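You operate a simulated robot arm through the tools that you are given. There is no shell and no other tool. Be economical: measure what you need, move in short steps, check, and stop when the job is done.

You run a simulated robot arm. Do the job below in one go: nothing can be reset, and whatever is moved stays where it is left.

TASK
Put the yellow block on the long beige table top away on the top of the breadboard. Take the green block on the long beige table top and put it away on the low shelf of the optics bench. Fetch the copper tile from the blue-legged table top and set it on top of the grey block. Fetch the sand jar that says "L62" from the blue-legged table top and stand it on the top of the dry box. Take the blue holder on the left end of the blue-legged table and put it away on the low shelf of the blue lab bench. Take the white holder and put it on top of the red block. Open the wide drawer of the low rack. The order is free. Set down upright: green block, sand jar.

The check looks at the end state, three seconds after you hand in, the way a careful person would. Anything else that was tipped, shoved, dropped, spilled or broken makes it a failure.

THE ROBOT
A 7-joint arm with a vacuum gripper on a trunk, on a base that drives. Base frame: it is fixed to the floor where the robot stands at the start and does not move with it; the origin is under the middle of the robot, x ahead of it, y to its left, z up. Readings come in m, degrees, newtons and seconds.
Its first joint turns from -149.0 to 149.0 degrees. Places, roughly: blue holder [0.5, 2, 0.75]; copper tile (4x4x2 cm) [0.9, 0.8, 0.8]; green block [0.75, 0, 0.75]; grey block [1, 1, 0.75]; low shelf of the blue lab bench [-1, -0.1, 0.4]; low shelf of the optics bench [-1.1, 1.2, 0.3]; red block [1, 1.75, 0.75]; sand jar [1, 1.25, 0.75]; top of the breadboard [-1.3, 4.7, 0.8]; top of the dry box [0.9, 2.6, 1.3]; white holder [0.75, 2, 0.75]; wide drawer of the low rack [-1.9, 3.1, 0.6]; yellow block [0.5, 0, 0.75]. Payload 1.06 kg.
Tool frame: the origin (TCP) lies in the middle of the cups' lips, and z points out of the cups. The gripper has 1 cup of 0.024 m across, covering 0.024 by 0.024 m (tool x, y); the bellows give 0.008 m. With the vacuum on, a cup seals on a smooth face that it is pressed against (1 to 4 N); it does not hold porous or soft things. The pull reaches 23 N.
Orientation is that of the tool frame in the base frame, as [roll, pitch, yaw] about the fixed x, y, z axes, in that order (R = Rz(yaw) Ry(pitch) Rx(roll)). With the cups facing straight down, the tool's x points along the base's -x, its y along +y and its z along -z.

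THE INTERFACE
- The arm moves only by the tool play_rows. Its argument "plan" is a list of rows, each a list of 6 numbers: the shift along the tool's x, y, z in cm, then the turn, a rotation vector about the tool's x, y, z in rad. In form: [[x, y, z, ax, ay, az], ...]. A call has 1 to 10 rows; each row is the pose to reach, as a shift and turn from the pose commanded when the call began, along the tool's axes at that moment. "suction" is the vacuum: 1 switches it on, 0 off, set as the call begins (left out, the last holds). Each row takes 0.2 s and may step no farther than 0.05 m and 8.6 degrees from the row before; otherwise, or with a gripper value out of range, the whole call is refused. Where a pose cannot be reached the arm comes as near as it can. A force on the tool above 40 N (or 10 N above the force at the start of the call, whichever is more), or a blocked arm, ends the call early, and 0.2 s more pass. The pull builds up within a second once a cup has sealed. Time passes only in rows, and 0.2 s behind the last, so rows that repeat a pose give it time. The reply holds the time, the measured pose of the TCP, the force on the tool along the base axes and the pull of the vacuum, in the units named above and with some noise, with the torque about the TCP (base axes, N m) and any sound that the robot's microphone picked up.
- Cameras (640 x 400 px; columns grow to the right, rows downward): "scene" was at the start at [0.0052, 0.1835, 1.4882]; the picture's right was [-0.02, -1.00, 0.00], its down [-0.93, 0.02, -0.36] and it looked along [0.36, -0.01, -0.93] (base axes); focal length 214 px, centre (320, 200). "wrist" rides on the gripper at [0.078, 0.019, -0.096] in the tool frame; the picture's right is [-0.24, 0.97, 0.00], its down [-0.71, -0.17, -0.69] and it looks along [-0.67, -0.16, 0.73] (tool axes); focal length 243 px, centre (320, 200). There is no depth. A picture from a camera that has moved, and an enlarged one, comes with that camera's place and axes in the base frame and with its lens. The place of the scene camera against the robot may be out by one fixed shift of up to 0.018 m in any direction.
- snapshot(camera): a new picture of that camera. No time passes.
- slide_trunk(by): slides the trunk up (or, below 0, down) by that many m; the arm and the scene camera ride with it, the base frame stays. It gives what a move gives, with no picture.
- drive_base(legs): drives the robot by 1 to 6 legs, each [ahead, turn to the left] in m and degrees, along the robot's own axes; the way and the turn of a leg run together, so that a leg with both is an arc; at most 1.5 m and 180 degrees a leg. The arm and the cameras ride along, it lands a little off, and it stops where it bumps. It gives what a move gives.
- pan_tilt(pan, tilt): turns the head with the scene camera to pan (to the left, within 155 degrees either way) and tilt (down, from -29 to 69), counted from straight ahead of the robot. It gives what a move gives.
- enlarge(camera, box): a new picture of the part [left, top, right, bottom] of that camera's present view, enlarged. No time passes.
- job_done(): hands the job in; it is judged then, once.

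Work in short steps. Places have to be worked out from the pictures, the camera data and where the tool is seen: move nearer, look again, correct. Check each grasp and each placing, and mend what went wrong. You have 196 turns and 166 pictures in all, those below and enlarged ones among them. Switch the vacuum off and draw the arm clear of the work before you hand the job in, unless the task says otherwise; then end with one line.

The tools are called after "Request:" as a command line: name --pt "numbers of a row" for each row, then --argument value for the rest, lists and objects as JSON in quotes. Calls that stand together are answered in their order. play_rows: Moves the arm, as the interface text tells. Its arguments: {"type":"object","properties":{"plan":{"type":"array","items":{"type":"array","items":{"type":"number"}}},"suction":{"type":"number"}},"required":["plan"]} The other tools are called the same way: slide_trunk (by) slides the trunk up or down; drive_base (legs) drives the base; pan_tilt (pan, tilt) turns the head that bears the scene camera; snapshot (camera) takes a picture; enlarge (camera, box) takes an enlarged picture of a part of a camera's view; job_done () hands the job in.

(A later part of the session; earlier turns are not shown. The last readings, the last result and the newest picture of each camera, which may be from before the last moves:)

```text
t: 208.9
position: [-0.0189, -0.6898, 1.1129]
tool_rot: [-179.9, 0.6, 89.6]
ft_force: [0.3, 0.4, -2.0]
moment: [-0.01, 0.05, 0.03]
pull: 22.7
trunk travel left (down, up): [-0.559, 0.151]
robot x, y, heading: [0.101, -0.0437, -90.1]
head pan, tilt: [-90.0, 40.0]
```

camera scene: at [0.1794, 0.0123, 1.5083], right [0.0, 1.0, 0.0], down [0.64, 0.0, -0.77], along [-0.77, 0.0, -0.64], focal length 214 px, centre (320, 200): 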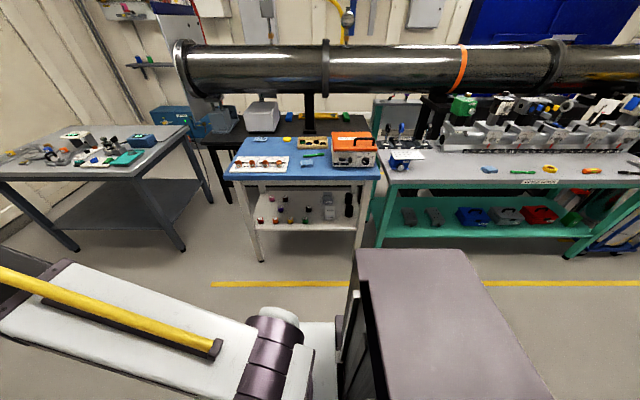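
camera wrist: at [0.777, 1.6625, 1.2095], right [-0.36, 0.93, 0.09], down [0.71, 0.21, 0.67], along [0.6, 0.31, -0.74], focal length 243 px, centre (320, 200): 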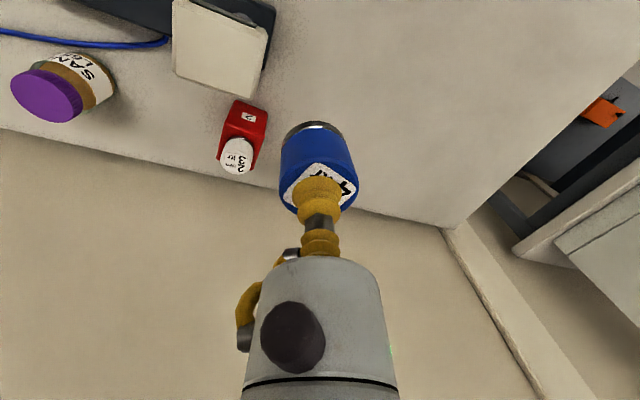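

I zoom on the blue lab bench's low shelf.

Request:
enlarge --camera "scene" --box '[225, 160, 395, 270]'

```text
3.64 times, centred on (310, 215) of scene
camera zoom: at [0.1794, 0.0123, 1.5083], right [0.0, 1.0, 0.0], down [0.64, 0.0, -0.77], along [-0.77, 0.0, -0.64], focal length 780 px, centre (356, 146)
```

zoom: 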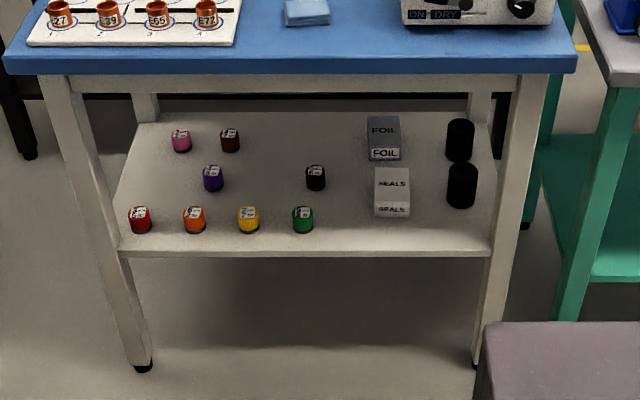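

A free spot lies between the green bottle and the SEALS box at about (-0.91, -0.01), shelf z ≈ 0.39. I lower the trunk here in the open aisle.

Request:
slide_trunk --by -0.4

Request:
slide_trunk --by -0.155

Request:
drive_base --legs '[[0, -90]]'

Request:
pan_tilt --pan 0 --tilt 30

Request:
snapshot --camera "scene"

Request:
snapshot --camera "wrist"

```text
t: 212.7
position: [-0.0182, -0.6888, 0.7128]
tool_rot: [-179.9, 0.5, 89.5]
ft_force: [-0.8, -0.8, -0.8]
moment: [-0.05, 0.03, 0.0]
pull: 23.0
trunk travel left (down, up): [-0.159, 0.551]
robot x, y, heading: [0.0994, -0.0464, -90.2]
head pan, tilt: [-90.0, 40.0]
```

```text
t: 214.5
position: [-0.0187, -0.6892, 0.5574]
tool_rot: [180.0, 0.5, 89.6]
ft_force: [-0.4, 0.7, -1.6]
moment: [0.02, -0.03, -0.01]
pull: 22.9
trunk travel left (down, up): [-0.004, 0.706]
robot x, y, heading: [0.1009, -0.0497, -90.2]
head pan, tilt: [-90.0, 40.0]
```

```text
t: 218.8
position: [-0.5417, 0.0823, 0.5569]
tool_rot: [-180.0, 0.4, -1.3]
ft_force: [-0.4, 0.5, -1.0]
moment: [0.03, 0.0, 0.0]
pull: 23.1
trunk travel left (down, up): [-0.004, 0.706]
robot x, y, heading: [0.1003, -0.0463, 178.8]
head pan, tilt: [-90.0, 40.0]
```

```text
t: 220.4
position: [-0.541, 0.0824, 0.5571]
tool_rot: [-180.0, 0.4, -1.3]
ft_force: [-0.5, 0.6, -0.5]
moment: [0.06, 0.0, -0.01]
pull: 22.8
trunk travel left (down, up): [-0.004, 0.706]
robot x, y, heading: [0.1015, -0.0481, 179.2]
head pan, tilt: [0.0, 30.0]
```

```text
64 pictures are left
camera scene: at [0.0456, -0.2015, 0.9686], right [0.02, 1.0, 0.0], down [0.5, -0.01, -0.87], along [-0.87, 0.02, -0.5], focal length 214 px, centre (320, 200)
```

scene: 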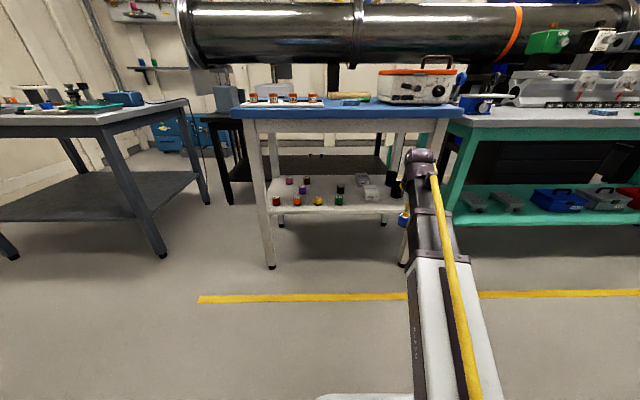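

```text
63 pictures are left
camera wrist: at [-0.4638, 0.0607, 0.6529], right [-0.26, -0.97, 0.0], down [-0.7, 0.19, 0.69], along [-0.67, 0.18, -0.72], focal length 243 px, centre (320, 200)
```

wrist: 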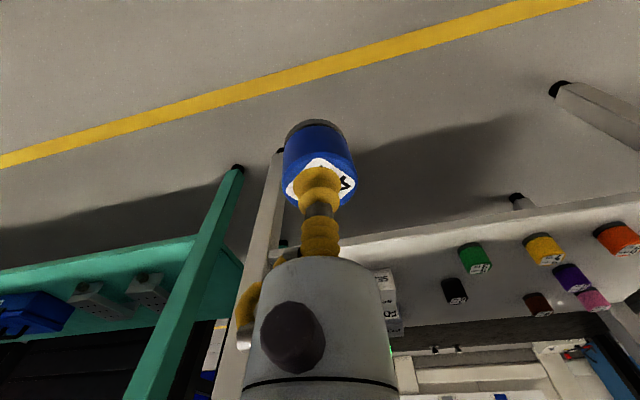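

The spot is between the green bottle (y ≈ -0.10) and the SEALS box (y ≥ 0.03). I shift the tool sideways first, then check before driving closer.

Request:
play_rows --pt "0 3.5 0 0 0 0" --pt "0 7 0 0 0 0" --pt "0 10.5 0 0 0 0" --pt "0 10.5 2 0 0 0" --pt "0 10.5 2 0 0 0"

Request:
drive_base --legs '[[0.2, 0]]'

Request:
snapshot --camera "wrist"

Request:
snapshot --camera "scene"

```text
t: 221.6
position: [-0.5433, -0.0243, 0.5385]
tool_rot: [179.9, 0.4, -1.4]
ft_force: [-0.5, 0.8, -1.4]
moment: [0.03, 0.02, 0.01]
pull: 22.5
trunk travel left (down, up): [-0.004, 0.706]
robot x, y, heading: [0.1021, -0.0441, 179.0]
head pan, tilt: [0.0, 30.0]
```

```text
t: 223.2
position: [-0.7415, -0.0196, 0.5381]
tool_rot: [180.0, 0.4, -1.5]
ft_force: [-0.3, -0.1, -0.9]
moment: [0.05, 0.0, 0.02]
pull: 22.9
trunk travel left (down, up): [-0.004, 0.706]
robot x, y, heading: [-0.0979, -0.0428, 178.7]
head pan, tilt: [0.0, 30.0]
```

```text
62 pictures are left
camera wrist: at [-0.6646, -0.04, 0.6331], right [-0.26, -0.97, 0.0], down [-0.7, 0.19, 0.69], along [-0.67, 0.18, -0.72], focal length 243 px, centre (320, 200)
```

wrist: 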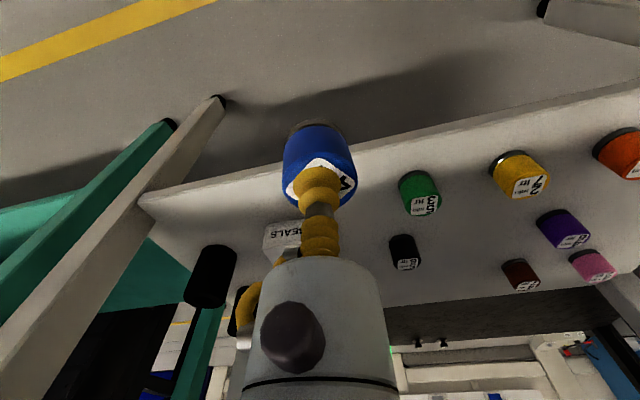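

```text
61 pictures are left
camera scene: at [-0.1537, -0.1974, 0.9686], right [0.02, 1.0, 0.0], down [0.5, -0.01, -0.87], along [-0.87, 0.02, -0.5], focal length 214 px, centre (320, 200)
```

scene: 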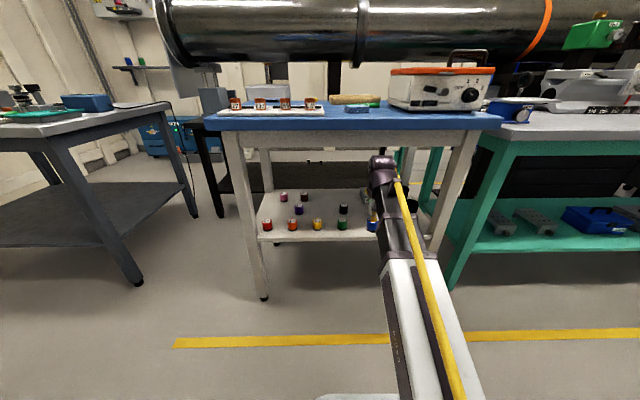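

I extend 13.5 cm over the shelf between the neighbours, then lower partway and check.

Request:
play_rows --pt "-3.5 0.3 0 0 0 0" --pt "-7 0.6 0 0 0 0" --pt "-10.5 0.8 0 0 0 0" --pt "-13.5 0.8 0 0 0 0" --pt "-13.5 0.8 3 0 0 0" --pt "-13.5 0.8 5 0 0 0" --pt "-13.5 0.8 5 0 0 0"

Request:
snapshot --camera "wrist"

Request:
enlarge --camera "scene" --box '[300, 150, 460, 270]'

```text
t: 224.8
position: [-0.8782, -0.0219, 0.4868]
tool_rot: [-179.9, 0.5, -1.5]
ft_force: [-0.1, -0.4, 0.1]
moment: [0.04, 0.0, -0.01]
pull: 22.3
trunk travel left (down, up): [-0.004, 0.706]
robot x, y, heading: [-0.0994, -0.0401, 178.7]
head pan, tilt: [0.0, 30.0]
```

```text
60 pictures are left
camera wrist: at [-0.8004, -0.043, 0.5821], right [-0.26, -0.97, 0.0], down [-0.7, 0.19, 0.69], along [-0.67, 0.18, -0.72], focal length 243 px, centre (320, 200)
```

wrist: 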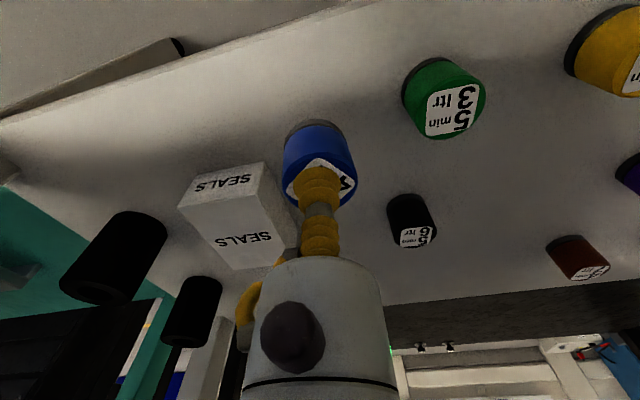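

```text
3.33 times, centred on (380, 210) of scene
camera zoom: at [-0.1537, -0.1974, 0.9686], right [0.02, 1.0, 0.0], down [0.5, -0.01, -0.87], along [-0.87, 0.02, -0.5], focal length 715 px, centre (120, 167)
```

zoom: 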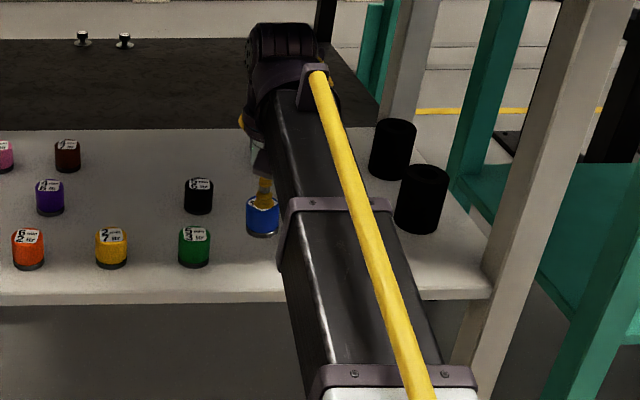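

Spacing looks right. I descend to contact in small steps.

Request:
play_rows --pt "0 0 0.8 0 0 0" --pt "0 0 1.6 0 0 0" --pt "0 0 2.4 0 0 0" --pt "0 0 3.0 0 0 0" --pt "0 0 3.4 0 0 0" --pt "0 0 3.4 0 0 0"

Request:
snapshot --camera "wrist"

```text
t: 226.2
position: [-0.878, -0.0238, 0.4537]
tool_rot: [179.8, 0.4, -1.5]
ft_force: [0.3, 0.0, -1.3]
moment: [0.06, 0.01, 0.02]
pull: 22.9
trunk travel left (down, up): [-0.004, 0.706]
robot x, y, heading: [-0.0984, -0.0442, 178.9]
head pan, tilt: [0.0, 30.0]
```

```text
58 pictures are left
camera wrist: at [-0.8004, -0.0439, 0.5491], right [-0.26, -0.97, 0.0], down [-0.7, 0.19, 0.69], along [-0.67, 0.18, -0.72], focal length 243 px, centre (320, 200)
```

wrist: 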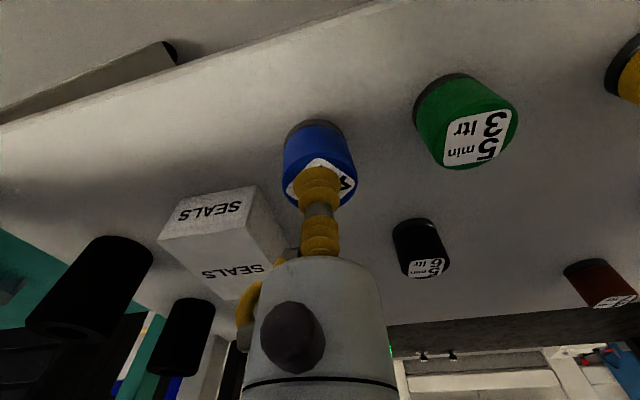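

Request:
play_rows --pt "0 0 0.4 0 0 0" --pt "0 0 0.8 0 0 0" --pt "0 0 1.1 0 0 0" --pt "0 0 1.4 0 0 0" --pt "0 0 1.4 0 0 0"

```text
t: 227.4
position: [-0.8772, -0.0223, 0.4426]
tool_rot: [-180.0, 0.4, -1.5]
ft_force: [-0.3, 1.4, 8.5]
moment: [-0.05, 0.01, 0.0]
pull: 23.2
trunk travel left (down, up): [-0.004, 0.706]
robot x, y, heading: [-0.0971, -0.0411, 178.9]
head pan, tilt: [0.0, 30.0]
```

Contact (8.5 N). I release, wait and lift.

Request:
play_rows --pt "0 0 0 0 0 0" --pt "0 0 -0.2 0 0 0" --pt "0 0 -0.2 0 0 0" --pt "0 0 -0.2 0 0 0" --pt "0 0 -0.2 0 0 0" --pt "0 0 -0.2 0 0 0" --suction 0

Request:
play_rows --pt "0 0 -0.5 0 0 0" --pt "0 0 -1.5 0 0 0" --pt "0 0 -4 0 0 0" --pt "0 0 -8 0 0 0"

Request:
snapshot --camera "wrist"

```text
t: 228.8
position: [-0.8781, -0.0229, 0.4423]
tool_rot: [179.9, 0.5, -1.5]
ft_force: [0.0, 0.6, 0.0]
moment: [0.01, 0.02, -0.02]
pull: 0.0
trunk travel left (down, up): [-0.004, 0.706]
robot x, y, heading: [-0.0974, -0.0432, 178.7]
head pan, tilt: [0.0, 30.0]
```

```text
t: 229.8
position: [-0.8774, -0.024, 0.5227]
tool_rot: [-180.0, 0.3, -1.5]
ft_force: [0.1, -0.8, 0.1]
moment: [0.02, 0.03, -0.02]
pull: 0.0
trunk travel left (down, up): [-0.004, 0.706]
robot x, y, heading: [-0.0947, -0.0431, 178.6]
head pan, tilt: [0.0, 30.0]
```

```text
57 pictures are left
camera wrist: at [-0.799, -0.0449, 0.6185], right [-0.26, -0.97, 0.0], down [-0.7, 0.19, 0.69], along [-0.67, 0.18, -0.72], focal length 243 px, centre (320, 200)
```

wrist: 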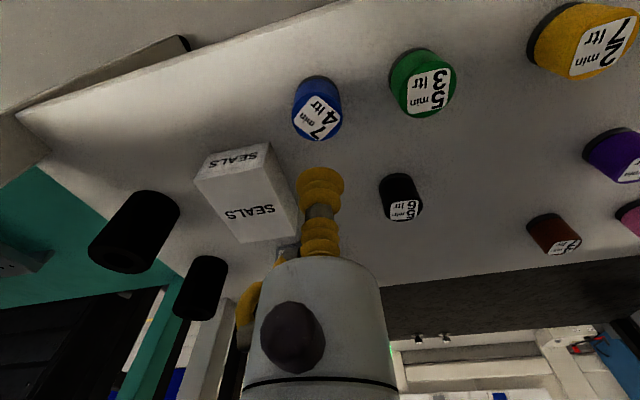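

Blue holder is in place. I retract the arm out of the shelf.

Request:
play_rows --pt "4 0 0 0 0 0" --pt "8 0 0 0 0 0" --pt "12 0 0 0 0 0" --pt "16 0 0 0 0 0" --pt "19 0 0 0 0 0" --pt "19 0 0 0 0 0"

```text
t: 231.2
position: [-0.686, -0.0287, 0.5209]
tool_rot: [180.0, 0.4, -1.6]
ft_force: [-0.7, -0.2, 0.1]
moment: [-0.02, 0.02, 0.02]
pull: 0.0
trunk travel left (down, up): [-0.004, 0.706]
robot x, y, heading: [-0.0995, -0.0455, 178.5]
head pan, tilt: [0.0, 30.0]
```

I back off, raise the trunk by 0.6 m, then turn to face the beige table.

Request:
drive_base --legs '[[-0.11, 0]]'

Request:
slide_trunk --by 0.4

Request:
slide_trunk --by 0.2

```text
t: 232.4
position: [-0.5745, -0.0296, 0.5207]
tool_rot: [180.0, 0.5, -1.6]
ft_force: [-0.3, -0.3, 0.0]
moment: [0.04, 0.01, 0.01]
pull: 0.0
trunk travel left (down, up): [-0.004, 0.706]
robot x, y, heading: [0.0084, -0.045, 179.0]
head pan, tilt: [0.0, 30.0]
```

```text
t: 236.2
position: [-0.5759, -0.0309, 0.9203]
tool_rot: [-180.0, 0.4, -1.5]
ft_force: [-0.6, 1.0, 1.4]
moment: [-0.02, 0.01, 0.03]
pull: 0.2
trunk travel left (down, up): [-0.404, 0.306]
robot x, y, heading: [0.0147, -0.0487, 178.7]
head pan, tilt: [0.0, 30.0]
```

```text
t: 238.4
position: [-0.5751, -0.0303, 1.1216]
tool_rot: [179.9, 0.4, -1.5]
ft_force: [-0.8, -0.2, -0.1]
moment: [0.01, 0.03, -0.01]
pull: 0.1
trunk travel left (down, up): [-0.604, 0.106]
robot x, y, heading: [0.0137, -0.0441, 178.8]
head pan, tilt: [0.0, 30.0]
```

The arm is high and retracted; I turn around to face the beige table.

Request:
drive_base --legs '[[0, -178.5]]'

Request:
snapshot --camera "wrist"

```text
t: 246.2
position: [0.5983, -0.0797, 1.1195]
tool_rot: [180.0, 0.5, 176.8]
ft_force: [-1.0, -0.5, -0.3]
moment: [0.02, 0.02, -0.01]
pull: 0.0
trunk travel left (down, up): [-0.604, 0.106]
robot x, y, heading: [0.0138, -0.0459, -3.1]
head pan, tilt: [0.0, 30.0]
```

```text
56 pictures are left
camera wrist: at [0.5204, -0.0554, 1.2162], right [0.29, 0.96, 0.0], down [0.69, -0.21, 0.69], along [0.66, -0.2, -0.72], focal length 243 px, centre (320, 200)
```

wrist: 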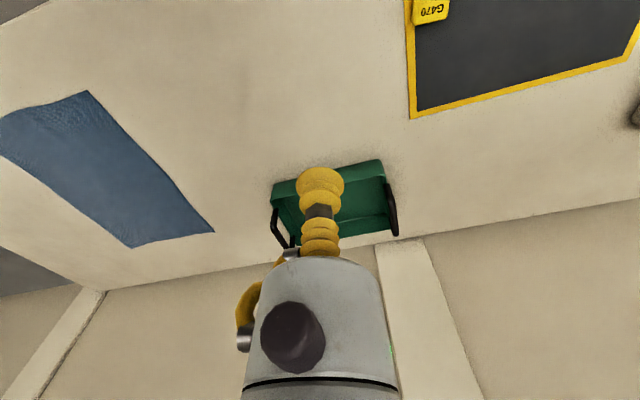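

Yellow block G470 is near (0.604, 0.077, ~0.80). I move over it and look.

Request:
play_rows --pt "0 3 3 0 0 0" --pt "0 6 6 0 0 0" --pt "0 9 9 0 0 0" --pt "0 12 12 0 0 0" --pt "0 15 15 0 0 0" --pt "0 15.7 19 0 0 0" --pt "0 15.7 22 0 0 0" --pt "0 15.7 22 0 0 0" --suction 1

Request:
snapshot --camera "wrist"

```text
t: 248.0
position: [0.6095, 0.0763, 0.8992]
tool_rot: [-180.0, 0.4, 176.7]
ft_force: [-0.5, -0.4, 0.2]
moment: [0.02, 0.0, -0.05]
pull: 0.1
trunk travel left (down, up): [-0.604, 0.106]
robot x, y, heading: [0.0147, -0.0446, -3.2]
head pan, tilt: [0.0, 30.0]
```

```text
55 pictures are left
camera wrist: at [0.5308, 0.1002, 0.9947], right [0.29, 0.96, 0.0], down [0.69, -0.21, 0.69], along [0.66, -0.2, -0.72], focal length 243 px, centre (320, 200)
```

wrist: 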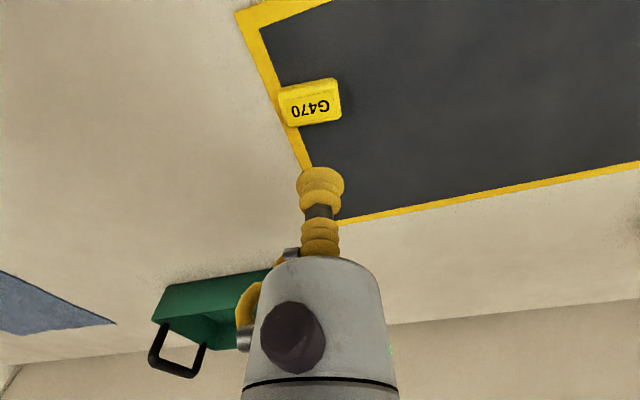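

Top centre about (0.603, 0.071). I correct slightly and descend to contact.

Request:
play_rows --pt "0.6 -0.5 3 0 0 0" --pt "0.6 -0.5 6 0 0 0" --pt "0.6 -0.5 7.5 0 0 0" --pt "0.6 -0.5 8 0 0 0" --pt "0.6 -0.5 8 0 0 0"

Request:
enlarge --camera "wrist" --box '[220, 50, 420, 250]'

```text
t: 249.2
position: [0.6019, 0.0738, 0.8196]
tool_rot: [180.0, 0.4, 176.6]
ft_force: [0.3, -1.8, 6.8]
moment: [0.01, 0.05, 0.0]
pull: 22.9
trunk travel left (down, up): [-0.604, 0.106]
robot x, y, heading: [0.0145, -0.0455, -3.2]
head pan, tilt: [0.0, 30.0]
```

```text
2.00 times, centred on (320, 150) of wrist
camera zoom: at [0.524, 0.0962, 0.9144], right [0.29, 0.96, 0.0], down [0.69, -0.21, 0.69], along [0.66, -0.2, -0.72], focal length 485 px, centre (320, 300)
```

zoom: 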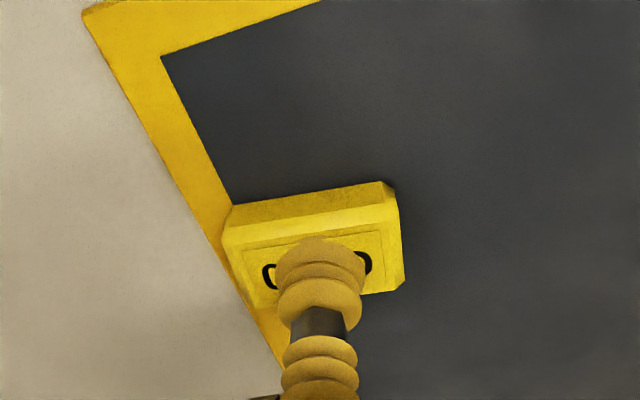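

Sealed at once. I lift to travel height.

Request:
play_rows --pt "0 0 -1 0 0 0" --pt "0 0 -3 0 0 0" --pt "0 0 -7 0 0 0" --pt "0 0 -11 0 0 0" --pt "0 0 -15 0 0 0" --pt "0 0 -19 0 0 0" --pt "0 0 -23 0 0 0" --pt "0 0 -27 0 0 0" --pt "0 0 -29 0 0 0"

Request:
snapshot --camera "wrist"

```text
t: 251.2
position: [0.6, 0.0731, 1.11]
tool_rot: [-180.0, 0.4, 176.7]
ft_force: [-0.1, -0.6, 0.3]
moment: [-0.01, 0.0, -0.05]
pull: 23.1
trunk travel left (down, up): [-0.604, 0.106]
robot x, y, heading: [0.0145, -0.0446, -2.8]
head pan, tilt: [0.0, 30.0]
```

```text
53 pictures are left
camera wrist: at [0.5223, 0.0968, 1.206], right [0.29, 0.96, 0.0], down [0.69, -0.21, 0.69], along [0.66, -0.2, -0.72], focal length 243 px, centre (320, 200)
```

wrist: 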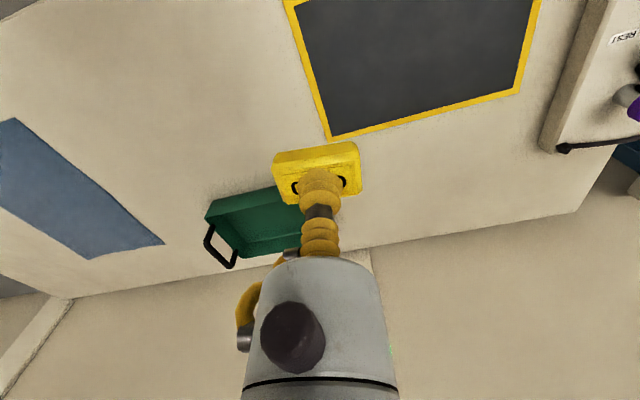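

Held. I turn left to face up the aisle.

Request:
drive_base --legs '[[0, 94]]'

Request:
snapshot --camera "scene"

```text
t: 255.6
position: [-0.1412, 0.534, 1.11]
tool_rot: [-180.0, 0.4, -89.9]
ft_force: [0.1, -0.3, 0.2]
moment: [0.01, 0.0, 0.0]
pull: 23.1
trunk travel left (down, up): [-0.604, 0.106]
robot x, y, heading: [0.0133, -0.0409, 90.6]
head pan, tilt: [0.0, 30.0]
```

```text
52 pictures are left
camera scene: at [-0.1638, 0.0136, 1.5686], right [1.0, 0.01, 0.0], down [0.0, -0.5, -0.87], along [-0.01, 0.87, -0.5], focal length 214 px, centre (320, 200)
```

scene: 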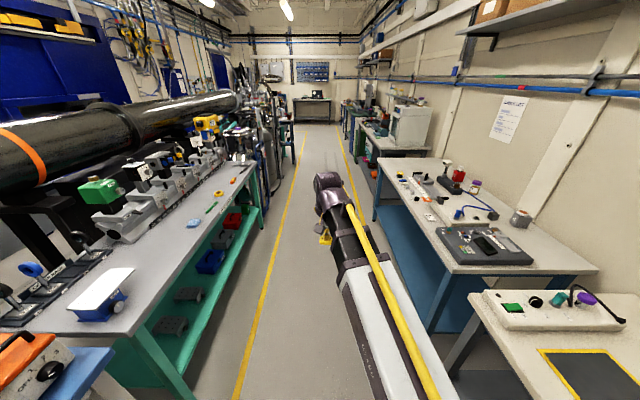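

The aisle is clear. I drive 2.9 m up the aisle.

Request:
drive_base --legs '[[1.5, -0.6], [1.4, 0]]'

Request:
pan_tilt --pan 55 --tilt 25

Request:
snapshot --camera "scene"

Request:
pan_tilt --pan 15 --tilt 25

Request:
snapshot --camera "scene"

```text
t: 269.6
position: [-0.0364, 3.45, 1.1105]
tool_rot: [-180.0, 0.4, -92.7]
ft_force: [-1.0, -0.4, -0.6]
moment: [0.01, 0.01, 0.02]
pull: 23.0
trunk travel left (down, up): [-0.604, 0.106]
robot x, y, heading: [0.0918, 2.8646, 87.4]
head pan, tilt: [0.0, 30.0]
```

```text
t: 270.9
position: [-0.0364, 3.4513, 1.1102]
tool_rot: [180.0, 0.4, -92.9]
ft_force: [-0.5, 0.1, 0.2]
moment: [0.01, 0.01, 0.0]
pull: 23.6
trunk travel left (down, up): [-0.604, 0.106]
robot x, y, heading: [0.0905, 2.8594, 87.7]
head pan, tilt: [55.0, 25.0]
```

```text
51 pictures are left
camera scene: at [-0.1624, 2.8957, 1.5766], right [0.61, 0.79, 0.0], down [0.34, -0.26, -0.91], along [-0.72, 0.55, -0.42], focal length 214 px, centre (320, 200)
```

scene: 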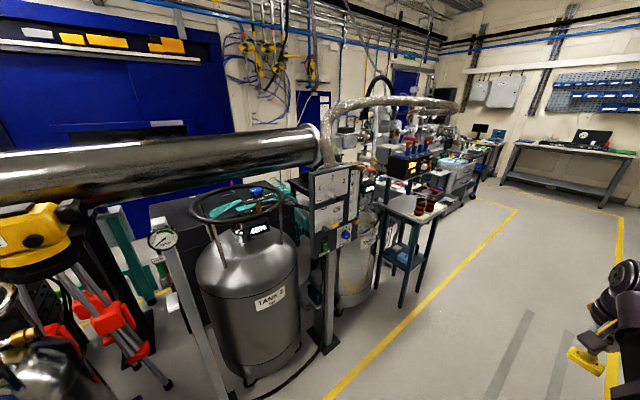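

```text
t: 272.0
position: [-0.0356, 3.4494, 1.1105]
tool_rot: [-180.0, 0.4, -92.7]
ft_force: [-0.5, 0.5, -0.5]
moment: [-0.01, 0.03, 0.02]
pull: 23.1
trunk travel left (down, up): [-0.604, 0.106]
robot x, y, heading: [0.0857, 2.8614, 87.7]
head pan, tilt: [15.0, 25.0]
```

```text
50 pictures are left
camera scene: at [-0.1094, 2.9295, 1.5766], right [0.98, 0.22, 0.0], down [0.09, -0.41, -0.91], along [-0.2, 0.88, -0.42], focal length 214 px, centre (320, 200)
```

scene: 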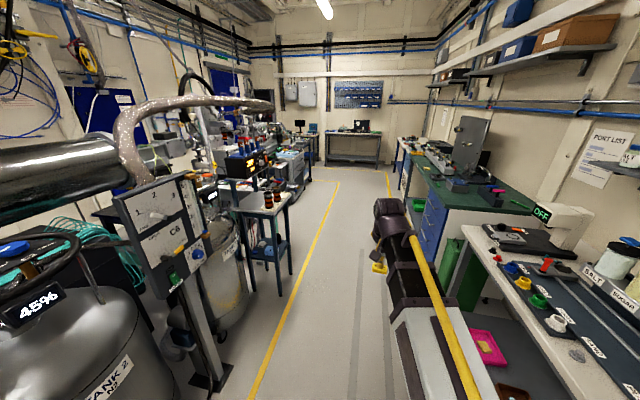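

I go on 1.2 m with a slight left correction, then look left for the breadboard.

Request:
drive_base --legs '[[1.2, 4]]'

Request:
pan_tilt --pan 70 --tilt 35

Request:
snapshot --camera "scene"

Request:
pan_tilt --pan 120 --tilt 30

Request:
snapshot --camera "scene"

```text
t: 278.0
position: [-0.0504, 4.636, 1.1102]
tool_rot: [180.0, 0.4, -89.7]
ft_force: [0.7, 0.5, -0.4]
moment: [-0.04, -0.01, -0.03]
pull: 23.0
trunk travel left (down, up): [-0.604, 0.106]
robot x, y, heading: [0.1058, 4.0571, 90.7]
head pan, tilt: [15.0, 25.0]
```

```text
t: 279.3
position: [-0.0503, 4.6378, 1.1098]
tool_rot: [180.0, 0.5, -89.5]
ft_force: [0.1, -0.6, -0.3]
moment: [-0.01, -0.01, 0.0]
pull: 23.1
trunk travel left (down, up): [-0.604, 0.106]
robot x, y, heading: [0.1075, 4.0585, 90.7]
head pan, tilt: [70.0, 35.0]
```

```text
49 pictures are left
camera scene: at [-0.1517, 4.054, 1.5609], right [0.33, 0.94, 0.0], down [0.54, -0.19, -0.82], along [-0.77, 0.27, -0.57], focal length 214 px, centre (320, 200)
```

scene: 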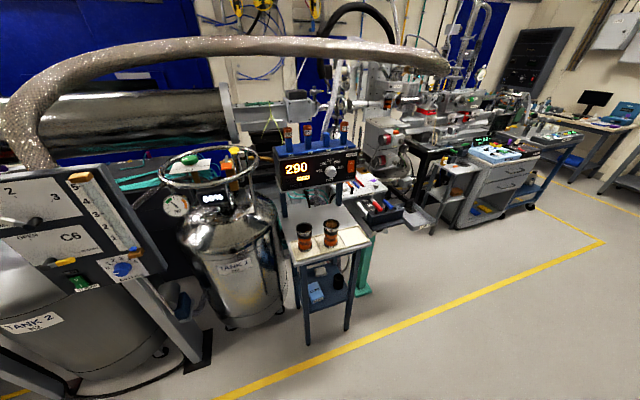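

```text
t: 280.4
position: [-0.0502, 4.6361, 1.11]
tool_rot: [-180.0, 0.3, -89.5]
ft_force: [-0.4, 0.3, -0.8]
moment: [0.0, 0.0, 0.02]
pull: 22.9
trunk travel left (down, up): [-0.604, 0.106]
robot x, y, heading: [0.1056, 4.0582, 90.6]
head pan, tilt: [120.0, 30.0]
```

```text
48 pictures are left
camera scene: at [-0.1464, 3.9787, 1.5686], right [-0.51, 0.86, 0.0], down [0.43, 0.26, -0.87], along [-0.74, -0.44, -0.5], focal length 214 px, centre (320, 200)
```

scene: 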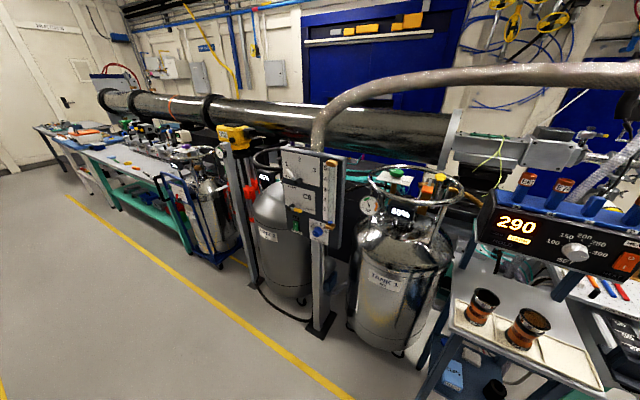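

The breadboard must be just past the "290" instrument. I move ahead 0.6 m and look left again.

Request:
drive_base --legs '[[0.65, 0]]'

Request:
pan_tilt --pan 85 --tilt 35

Request:
snapshot --camera "scene"

```text
t: 284.1
position: [-0.0593, 5.2875, 1.1097]
tool_rot: [180.0, 0.4, -89.5]
ft_force: [0.2, 0.6, 0.3]
moment: [0.01, -0.01, 0.02]
pull: 22.5
trunk travel left (down, up): [-0.604, 0.106]
robot x, y, heading: [0.0989, 4.7064, 90.8]
head pan, tilt: [120.0, 30.0]
```

```text
t: 285.1
position: [-0.0598, 5.289, 1.11]
tool_rot: [-179.9, 0.3, -89.6]
ft_force: [0.6, 0.1, 0.0]
moment: [-0.01, 0.01, 0.02]
pull: 22.7
trunk travel left (down, up): [-0.604, 0.106]
robot x, y, heading: [0.0985, 4.7086, 90.9]
head pan, tilt: [85.0, 35.0]
```

```text
47 pictures are left
camera scene: at [-0.165, 4.6825, 1.5609], right [0.07, 1.0, 0.0], down [0.57, -0.04, -0.82], along [-0.82, 0.06, -0.57], focal length 214 px, centre (320, 200)
```

scene: 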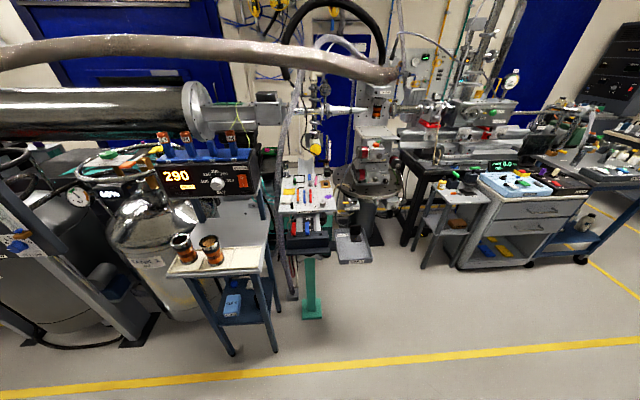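

I zoom in on the small platform right of the "290" instrument.

Request:
enlarge --camera "scene" --box '[250, 140, 410, 280]'

```text
2.86 times, centred on (330, 210) of scene
camera zoom: at [-0.165, 4.6825, 1.5609], right [0.07, 1.0, 0.0], down [0.57, -0.04, -0.82], along [-0.82, 0.06, -0.57], focal length 613 px, centre (291, 171)
```

zoom: 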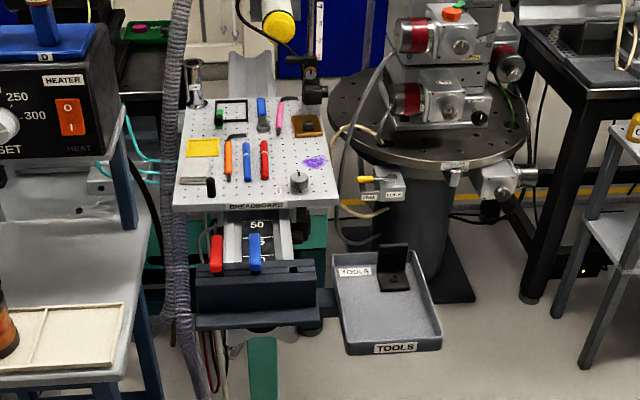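

The breadboard is found: a free strip lies at its front middle, around (-1.18, 4.68, 0.8). I turn to face it and recentre the arm before approaching.

Request:
drive_base --legs '[[0, 89]]'

Request:
play_rows --pt "0 -4 0 0 0 0" --pt "0 -8 0 0 0 0" --pt "0 -12 0 0 0 0" --pt "0 -13.5 0 0 0 0" --pt "0 -13.5 0 0 0 0"

Request:
pan_tilt --pan 0 --tilt 35

Request:
snapshot --camera "scene"

```text
t: 289.3
position: [-0.4777, 4.5382, 1.1104]
tool_rot: [-179.8, 0.4, 1.7]
ft_force: [0.4, -0.4, -1.2]
moment: [-0.01, 0.01, -0.01]
pull: 23.1
trunk travel left (down, up): [-0.604, 0.106]
robot x, y, heading: [0.0993, 4.7092, -178.0]
head pan, tilt: [85.0, 35.0]
```

```text
t: 290.5
position: [-0.484, 4.6729, 1.1113]
tool_rot: [-179.9, 0.4, 1.8]
ft_force: [1.1, 0.1, -0.2]
moment: [0.0, 0.03, 0.0]
pull: 23.0
trunk travel left (down, up): [-0.604, 0.106]
robot x, y, heading: [0.0986, 4.7093, -178.1]
head pan, tilt: [85.0, 35.0]
```

```text
t: 292.1
position: [-0.4829, 4.6724, 1.1099]
tool_rot: [-180.0, 0.4, 1.7]
ft_force: [0.2, 0.2, 0.0]
moment: [0.04, 0.03, 0.0]
pull: 23.0
trunk travel left (down, up): [-0.604, 0.106]
robot x, y, heading: [0.0972, 4.7063, -177.6]
head pan, tilt: [0.0, 35.0]
```

```text
45 pictures are left
camera scene: at [0.0555, 4.5519, 1.5609], right [-0.04, 1.0, 0.0], down [0.57, 0.02, -0.82], along [-0.82, -0.03, -0.57], focal length 214 px, centre (320, 200)
```

scene: 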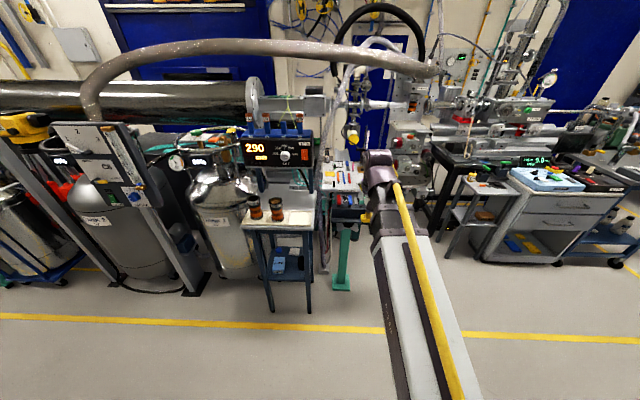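

Clear ahead. I drive 0.35 m closer and view the board with the wrist camera.

Request:
drive_base --legs '[[0.35, -1]]'

Request:
snapshot --camera "wrist"

Request:
enlarge --camera "scene" --box '[300, 100, 460, 240]'

```text
t: 294.4
position: [-0.8292, 4.6771, 1.1109]
tool_rot: [-179.9, 0.4, 0.6]
ft_force: [0.0, -0.3, 0.8]
moment: [-0.01, -0.01, -0.02]
pull: 22.7
trunk travel left (down, up): [-0.604, 0.106]
robot x, y, heading: [-0.2499, 4.7006, -179.1]
head pan, tilt: [0.0, 35.0]
```

```text
44 pictures are left
camera wrist: at [-0.7513, 4.6582, 1.2063], right [-0.23, -0.97, 0.0], down [-0.71, 0.16, 0.69], along [-0.67, 0.16, -0.72], focal length 243 px, centre (320, 200)
```

wrist: 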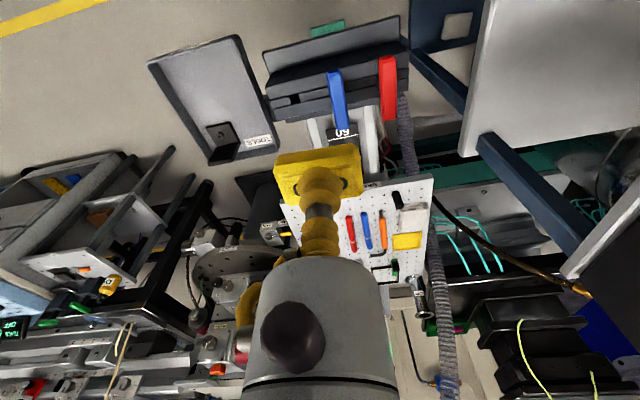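

```text
2.86 times, centred on (380, 170) of scene
camera zoom: at [-0.2939, 4.544, 1.5609], right [-0.01, 1.0, 0.0], down [0.57, 0.01, -0.82], along [-0.82, -0.01, -0.57], focal length 613 px, centre (149, 286)
```

zoom: 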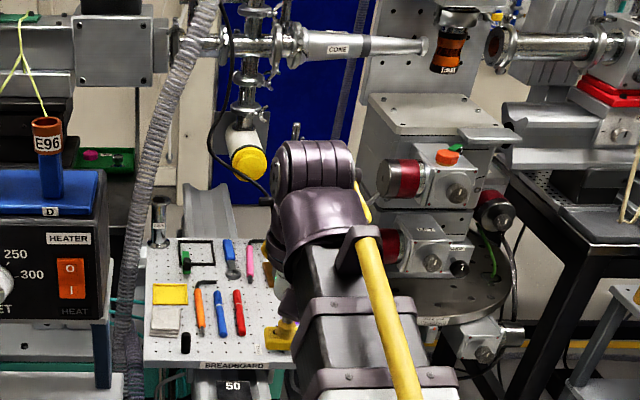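

Board front edge is at x ≈ -1.11, z ≈ 0.82. I extend to x ≈ -1.06 and lower to z ≈ 1.0, then look again.

Request:
play_rows --pt "-4 0 0 0 0 0" --pt "-8 0 0 0 0 0" --pt "-12 0 0 0 0 0" --pt "-16 0 2 0 0 0" --pt "-20 0 5 0 0 0" --pt "-23 0 8 0 0 0" --pt "-23 0 11 0 0 0" --pt "-23 0 11 0 0 0"

Request:
snapshot --camera "wrist"

Request:
enlarge --camera "scene" --box '[300, 100, 460, 240]'

```text
t: 296.2
position: [-1.061, 4.674, 1.0016]
tool_rot: [-179.9, 0.4, 0.6]
ft_force: [-0.7, -0.6, -0.2]
moment: [-0.01, -0.02, 0.03]
pull: 22.9
trunk travel left (down, up): [-0.604, 0.106]
robot x, y, heading: [-0.2496, 4.6988, -179.0]
head pan, tilt: [0.0, 35.0]
```

```text
42 pictures are left
camera wrist: at [-0.9823, 4.6559, 1.0974], right [-0.23, -0.97, 0.0], down [-0.71, 0.16, 0.69], along [-0.67, 0.16, -0.72], focal length 243 px, centre (320, 200)
```

wrist: 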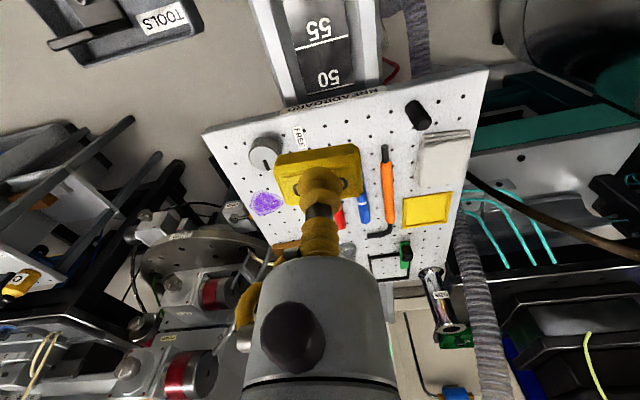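

```text
2.86 times, centred on (380, 170) of scene
camera zoom: at [-0.2939, 4.5439, 1.5609], right [-0.01, 1.0, 0.0], down [0.57, 0.01, -0.82], along [-0.82, -0.01, -0.57], focal length 613 px, centre (149, 286)
```

zoom: 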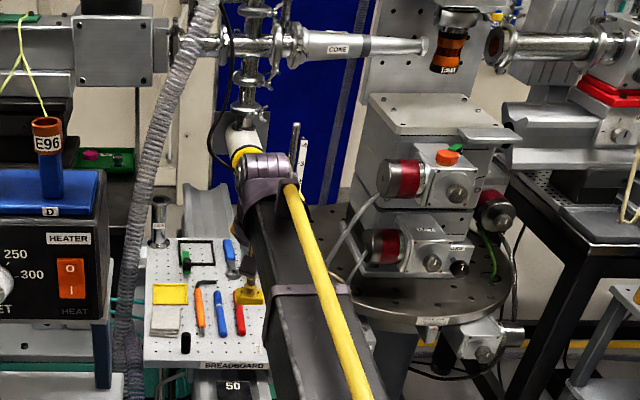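

The board top triangulates to z ≈ 0.85 with the front edge at x ≈ -1.08; the free strip centre is (-1.112, 4.652). I move over it and lower to z ≈ 0.92.

Request:
play_rows --pt "-2.5 1.1 0 0 0 0" --pt "-5.1 2.2 0 0 0 0" --pt "-5.1 2.2 4 0 0 0" --pt "-5.1 2.2 8 0 0 0" --pt "-5.1 2.2 8 0 0 0"

Request:
snapshot --camera "wrist"

Request:
enlarge --camera "scene" --box '[330, 160, 430, 240]'

```text
t: 297.4
position: [-1.1109, 4.6511, 0.9225]
tool_rot: [-179.9, 0.4, 0.6]
ft_force: [-0.2, -0.4, -0.8]
moment: [0.0, -0.05, -0.04]
pull: 22.7
trunk travel left (down, up): [-0.604, 0.106]
robot x, y, heading: [-0.2475, 4.6996, -179.0]
head pan, tilt: [0.0, 35.0]
```

```text
40 pictures are left
camera wrist: at [-1.0323, 4.6329, 1.0173], right [-0.23, -0.97, 0.0], down [-0.71, 0.16, 0.69], along [-0.67, 0.16, -0.72], focal length 243 px, centre (320, 200)
```

wrist: 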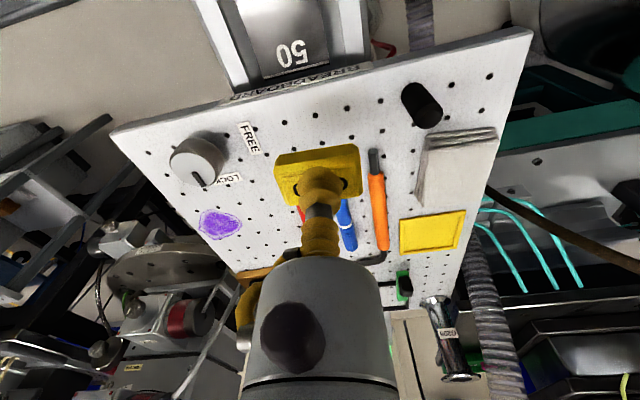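

```text
5.00 times, centred on (380, 200) of scene
camera zoom: at [-0.2941, 4.5439, 1.5609], right [-0.01, 1.0, 0.0], down [0.57, 0.01, -0.82], along [-0.82, -0.01, -0.57], focal length 1072 px, centre (20, 200)
```

zoom: 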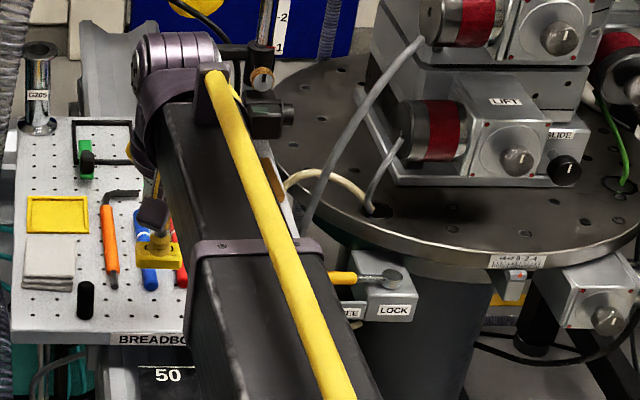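

The landing spot projects to the free strip between the FREE label, the pens and the black cap. I descend in small steps.

Request:
play_rows --pt "0 0 1 0 0 0" --pt "0 0 2 0 0 0" --pt "0 0 2.8 0 0 0" --pt "0 0 3.4 0 0 0" --pt "0 0 3.4 0 0 0"

Request:
snapshot --camera "wrist"

```text
t: 298.6
position: [-1.1127, 4.6515, 0.8893]
tool_rot: [-179.9, 0.4, 0.6]
ft_force: [0.4, 0.0, 0.5]
moment: [-0.03, 0.02, -0.04]
pull: 23.1
trunk travel left (down, up): [-0.604, 0.106]
robot x, y, heading: [-0.2477, 4.7025, -178.8]
head pan, tilt: [0.0, 35.0]
```

```text
38 pictures are left
camera wrist: at [-1.0338, 4.6339, 0.9836], right [-0.23, -0.97, 0.0], down [-0.7, 0.16, 0.69], along [-0.67, 0.16, -0.72], focal length 243 px, centre (320, 200)
```

wrist: 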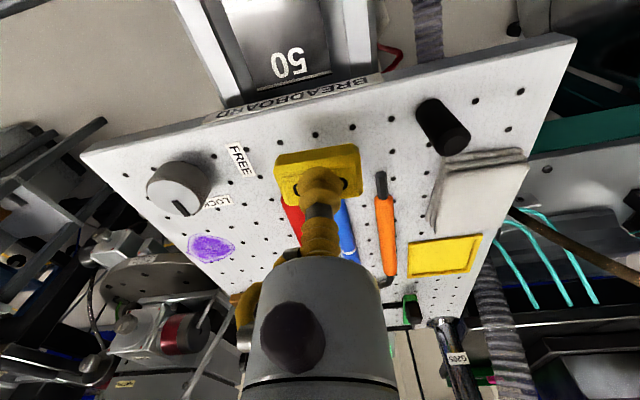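

Request:
play_rows --pt "0 0 0.4 0 0 0" --pt "0 0 0.7 0 0 0" --pt "0 0 1.0 0 0 0" --pt "0 0 1.3 0 0 0" --pt "0 0 1.3 0 0 0"

Request:
enlarge --camera "scene" --box '[330, 160, 430, 240]'

```text
t: 299.8
position: [-1.1113, 4.6518, 0.8749]
tool_rot: [-179.9, 0.4, 0.6]
ft_force: [0.2, -0.9, 0.0]
moment: [-0.01, -0.01, 0.02]
pull: 22.6
trunk travel left (down, up): [-0.604, 0.106]
robot x, y, heading: [-0.2491, 4.6994, -179.0]
head pan, tilt: [0.0, 35.0]
```

```text
5.00 times, centred on (380, 200) of scene
camera zoom: at [-0.2939, 4.5439, 1.5609], right [-0.01, 1.0, 0.0], down [0.57, 0.01, -0.82], along [-0.82, -0.01, -0.57], focal length 1072 px, centre (20, 200)
```

zoom: 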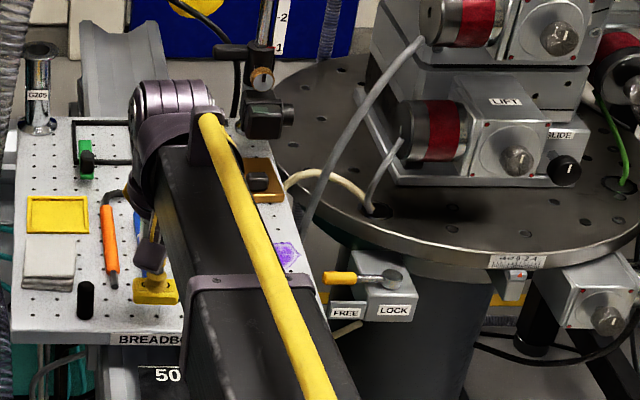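

Request:
play_rows --pt "0 0 0.4 0 0 0" --pt "0 0 0.7 0 0 0" --pt "0 0 1.0 0 0 0" --pt "0 0 1.3 0 0 0" --pt "0 0 1.3 0 0 0"

Request:
snapshot --camera "wrist"

```text
t: 301.0
position: [-1.1118, 4.6517, 0.8625]
tool_rot: [-179.9, 0.4, 0.6]
ft_force: [-1.4, 0.0, -0.4]
moment: [0.0, -0.02, -0.05]
pull: 23.0
trunk travel left (down, up): [-0.604, 0.106]
robot x, y, heading: [-0.2504, 4.6997, -179.2]
head pan, tilt: [0.0, 35.0]
```

```text
36 pictures are left
camera wrist: at [-1.034, 4.6329, 0.9576], right [-0.23, -0.97, 0.0], down [-0.7, 0.16, 0.69], along [-0.67, 0.16, -0.72], focal length 243 px, centre (320, 200)
```

wrist: 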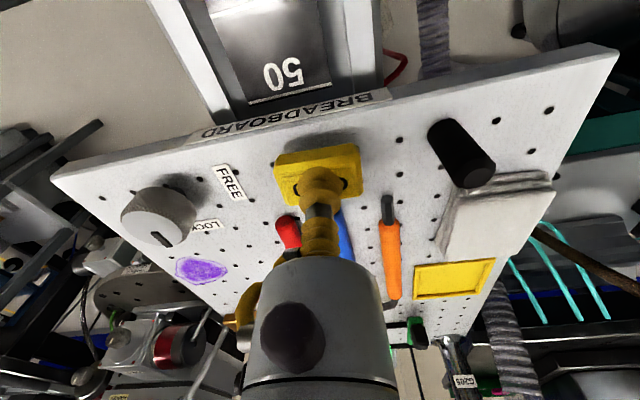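

Request:
play_rows --pt "0 0 0.4 0 0 0" --pt "0 0 0.7 0 0 0" --pt "0 0 1.0 0 0 0" --pt "0 0 1.3 0 0 0" --pt "0 0 1.3 0 0 0"

```text
t: 302.2
position: [-1.112, 4.6517, 0.8493]
tool_rot: [-179.9, 0.5, 0.6]
ft_force: [-0.7, -0.3, 6.0]
moment: [0.02, -0.03, 0.03]
pull: 23.2
trunk travel left (down, up): [-0.604, 0.106]
robot x, y, heading: [-0.2461, 4.7006, -179.1]
head pan, tilt: [0.0, 35.0]
```

Contact (6 N). I release, wait, and lift.

Request:
play_rows --pt "0 0 0.1 0 0 0" --pt "0 0 0 0 0 0" --pt "0 0 -0.1 0 0 0" --pt "0 0 -0.1 0 0 0" --pt "0 0 -0.1 0 0 0" --pt "0 0 -0.1 0 0 0" --suction 0

Request:
play_rows --pt "0 0 -0.5 0 0 0" --pt "0 0 -1.5 0 0 0" --pt "0 0 -4 0 0 0" --pt "0 0 -8 0 0 0" --pt "0 0 -12 0 0 0" --pt "0 0 -16 0 0 0"

Request:
snapshot --camera "wrist"

```text
t: 303.6
position: [-1.1127, 4.6514, 0.8503]
tool_rot: [-179.9, 0.4, 0.7]
ft_force: [0.2, -0.3, 0.0]
moment: [0.0, -0.02, 0.01]
pull: 0.1
trunk travel left (down, up): [-0.604, 0.106]
robot x, y, heading: [-0.2489, 4.6987, -179.0]
head pan, tilt: [0.0, 35.0]
```

```text
t: 305.0
position: [-1.1093, 4.6522, 1.012]
tool_rot: [-179.9, 0.4, 0.6]
ft_force: [-0.6, 0.0, 0.1]
moment: [0.0, -0.01, 0.01]
pull: 0.2
trunk travel left (down, up): [-0.604, 0.106]
robot x, y, heading: [-0.2462, 4.6991, -178.8]
head pan, tilt: [0.0, 35.0]
```

```text
35 pictures are left
camera wrist: at [-1.032, 4.6334, 1.107], right [-0.23, -0.97, 0.0], down [-0.71, 0.16, 0.69], along [-0.67, 0.16, -0.72], focal length 243 px, centre (320, 200)
```

wrist: 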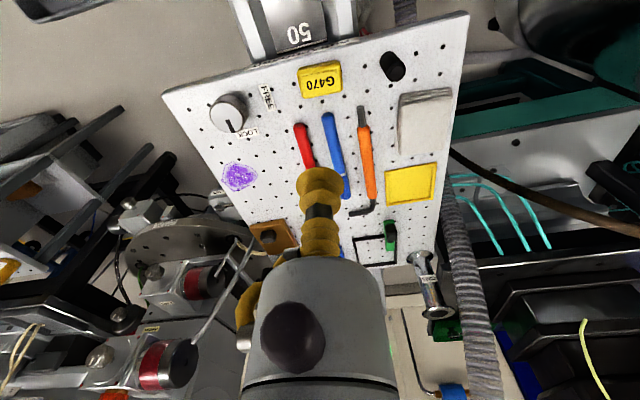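

The yellow block G470 sits on the breadboard. I retract the arm and back into the aisle.

Request:
play_rows --pt "4 -1 -2 0 0 0" --pt "8 -1 -4 0 0 0" --pt "12 -1 -6 0 0 0" --pt "16 -1 -8 0 0 0" --pt "20 -1 -9 0 0 0" --pt "24 -1 -10 0 0 0" --pt "28 -1 -10 0 0 0" --pt "28 -1 -10 0 0 0"

```text
t: 306.8
position: [-0.8302, 4.6651, 1.1103]
tool_rot: [-179.9, 0.3, 0.6]
ft_force: [-0.6, -0.2, -0.6]
moment: [0.0, -0.02, 0.01]
pull: 0.1
trunk travel left (down, up): [-0.604, 0.106]
robot x, y, heading: [-0.2492, 4.6989, -179.1]
head pan, tilt: [0.0, 35.0]
```

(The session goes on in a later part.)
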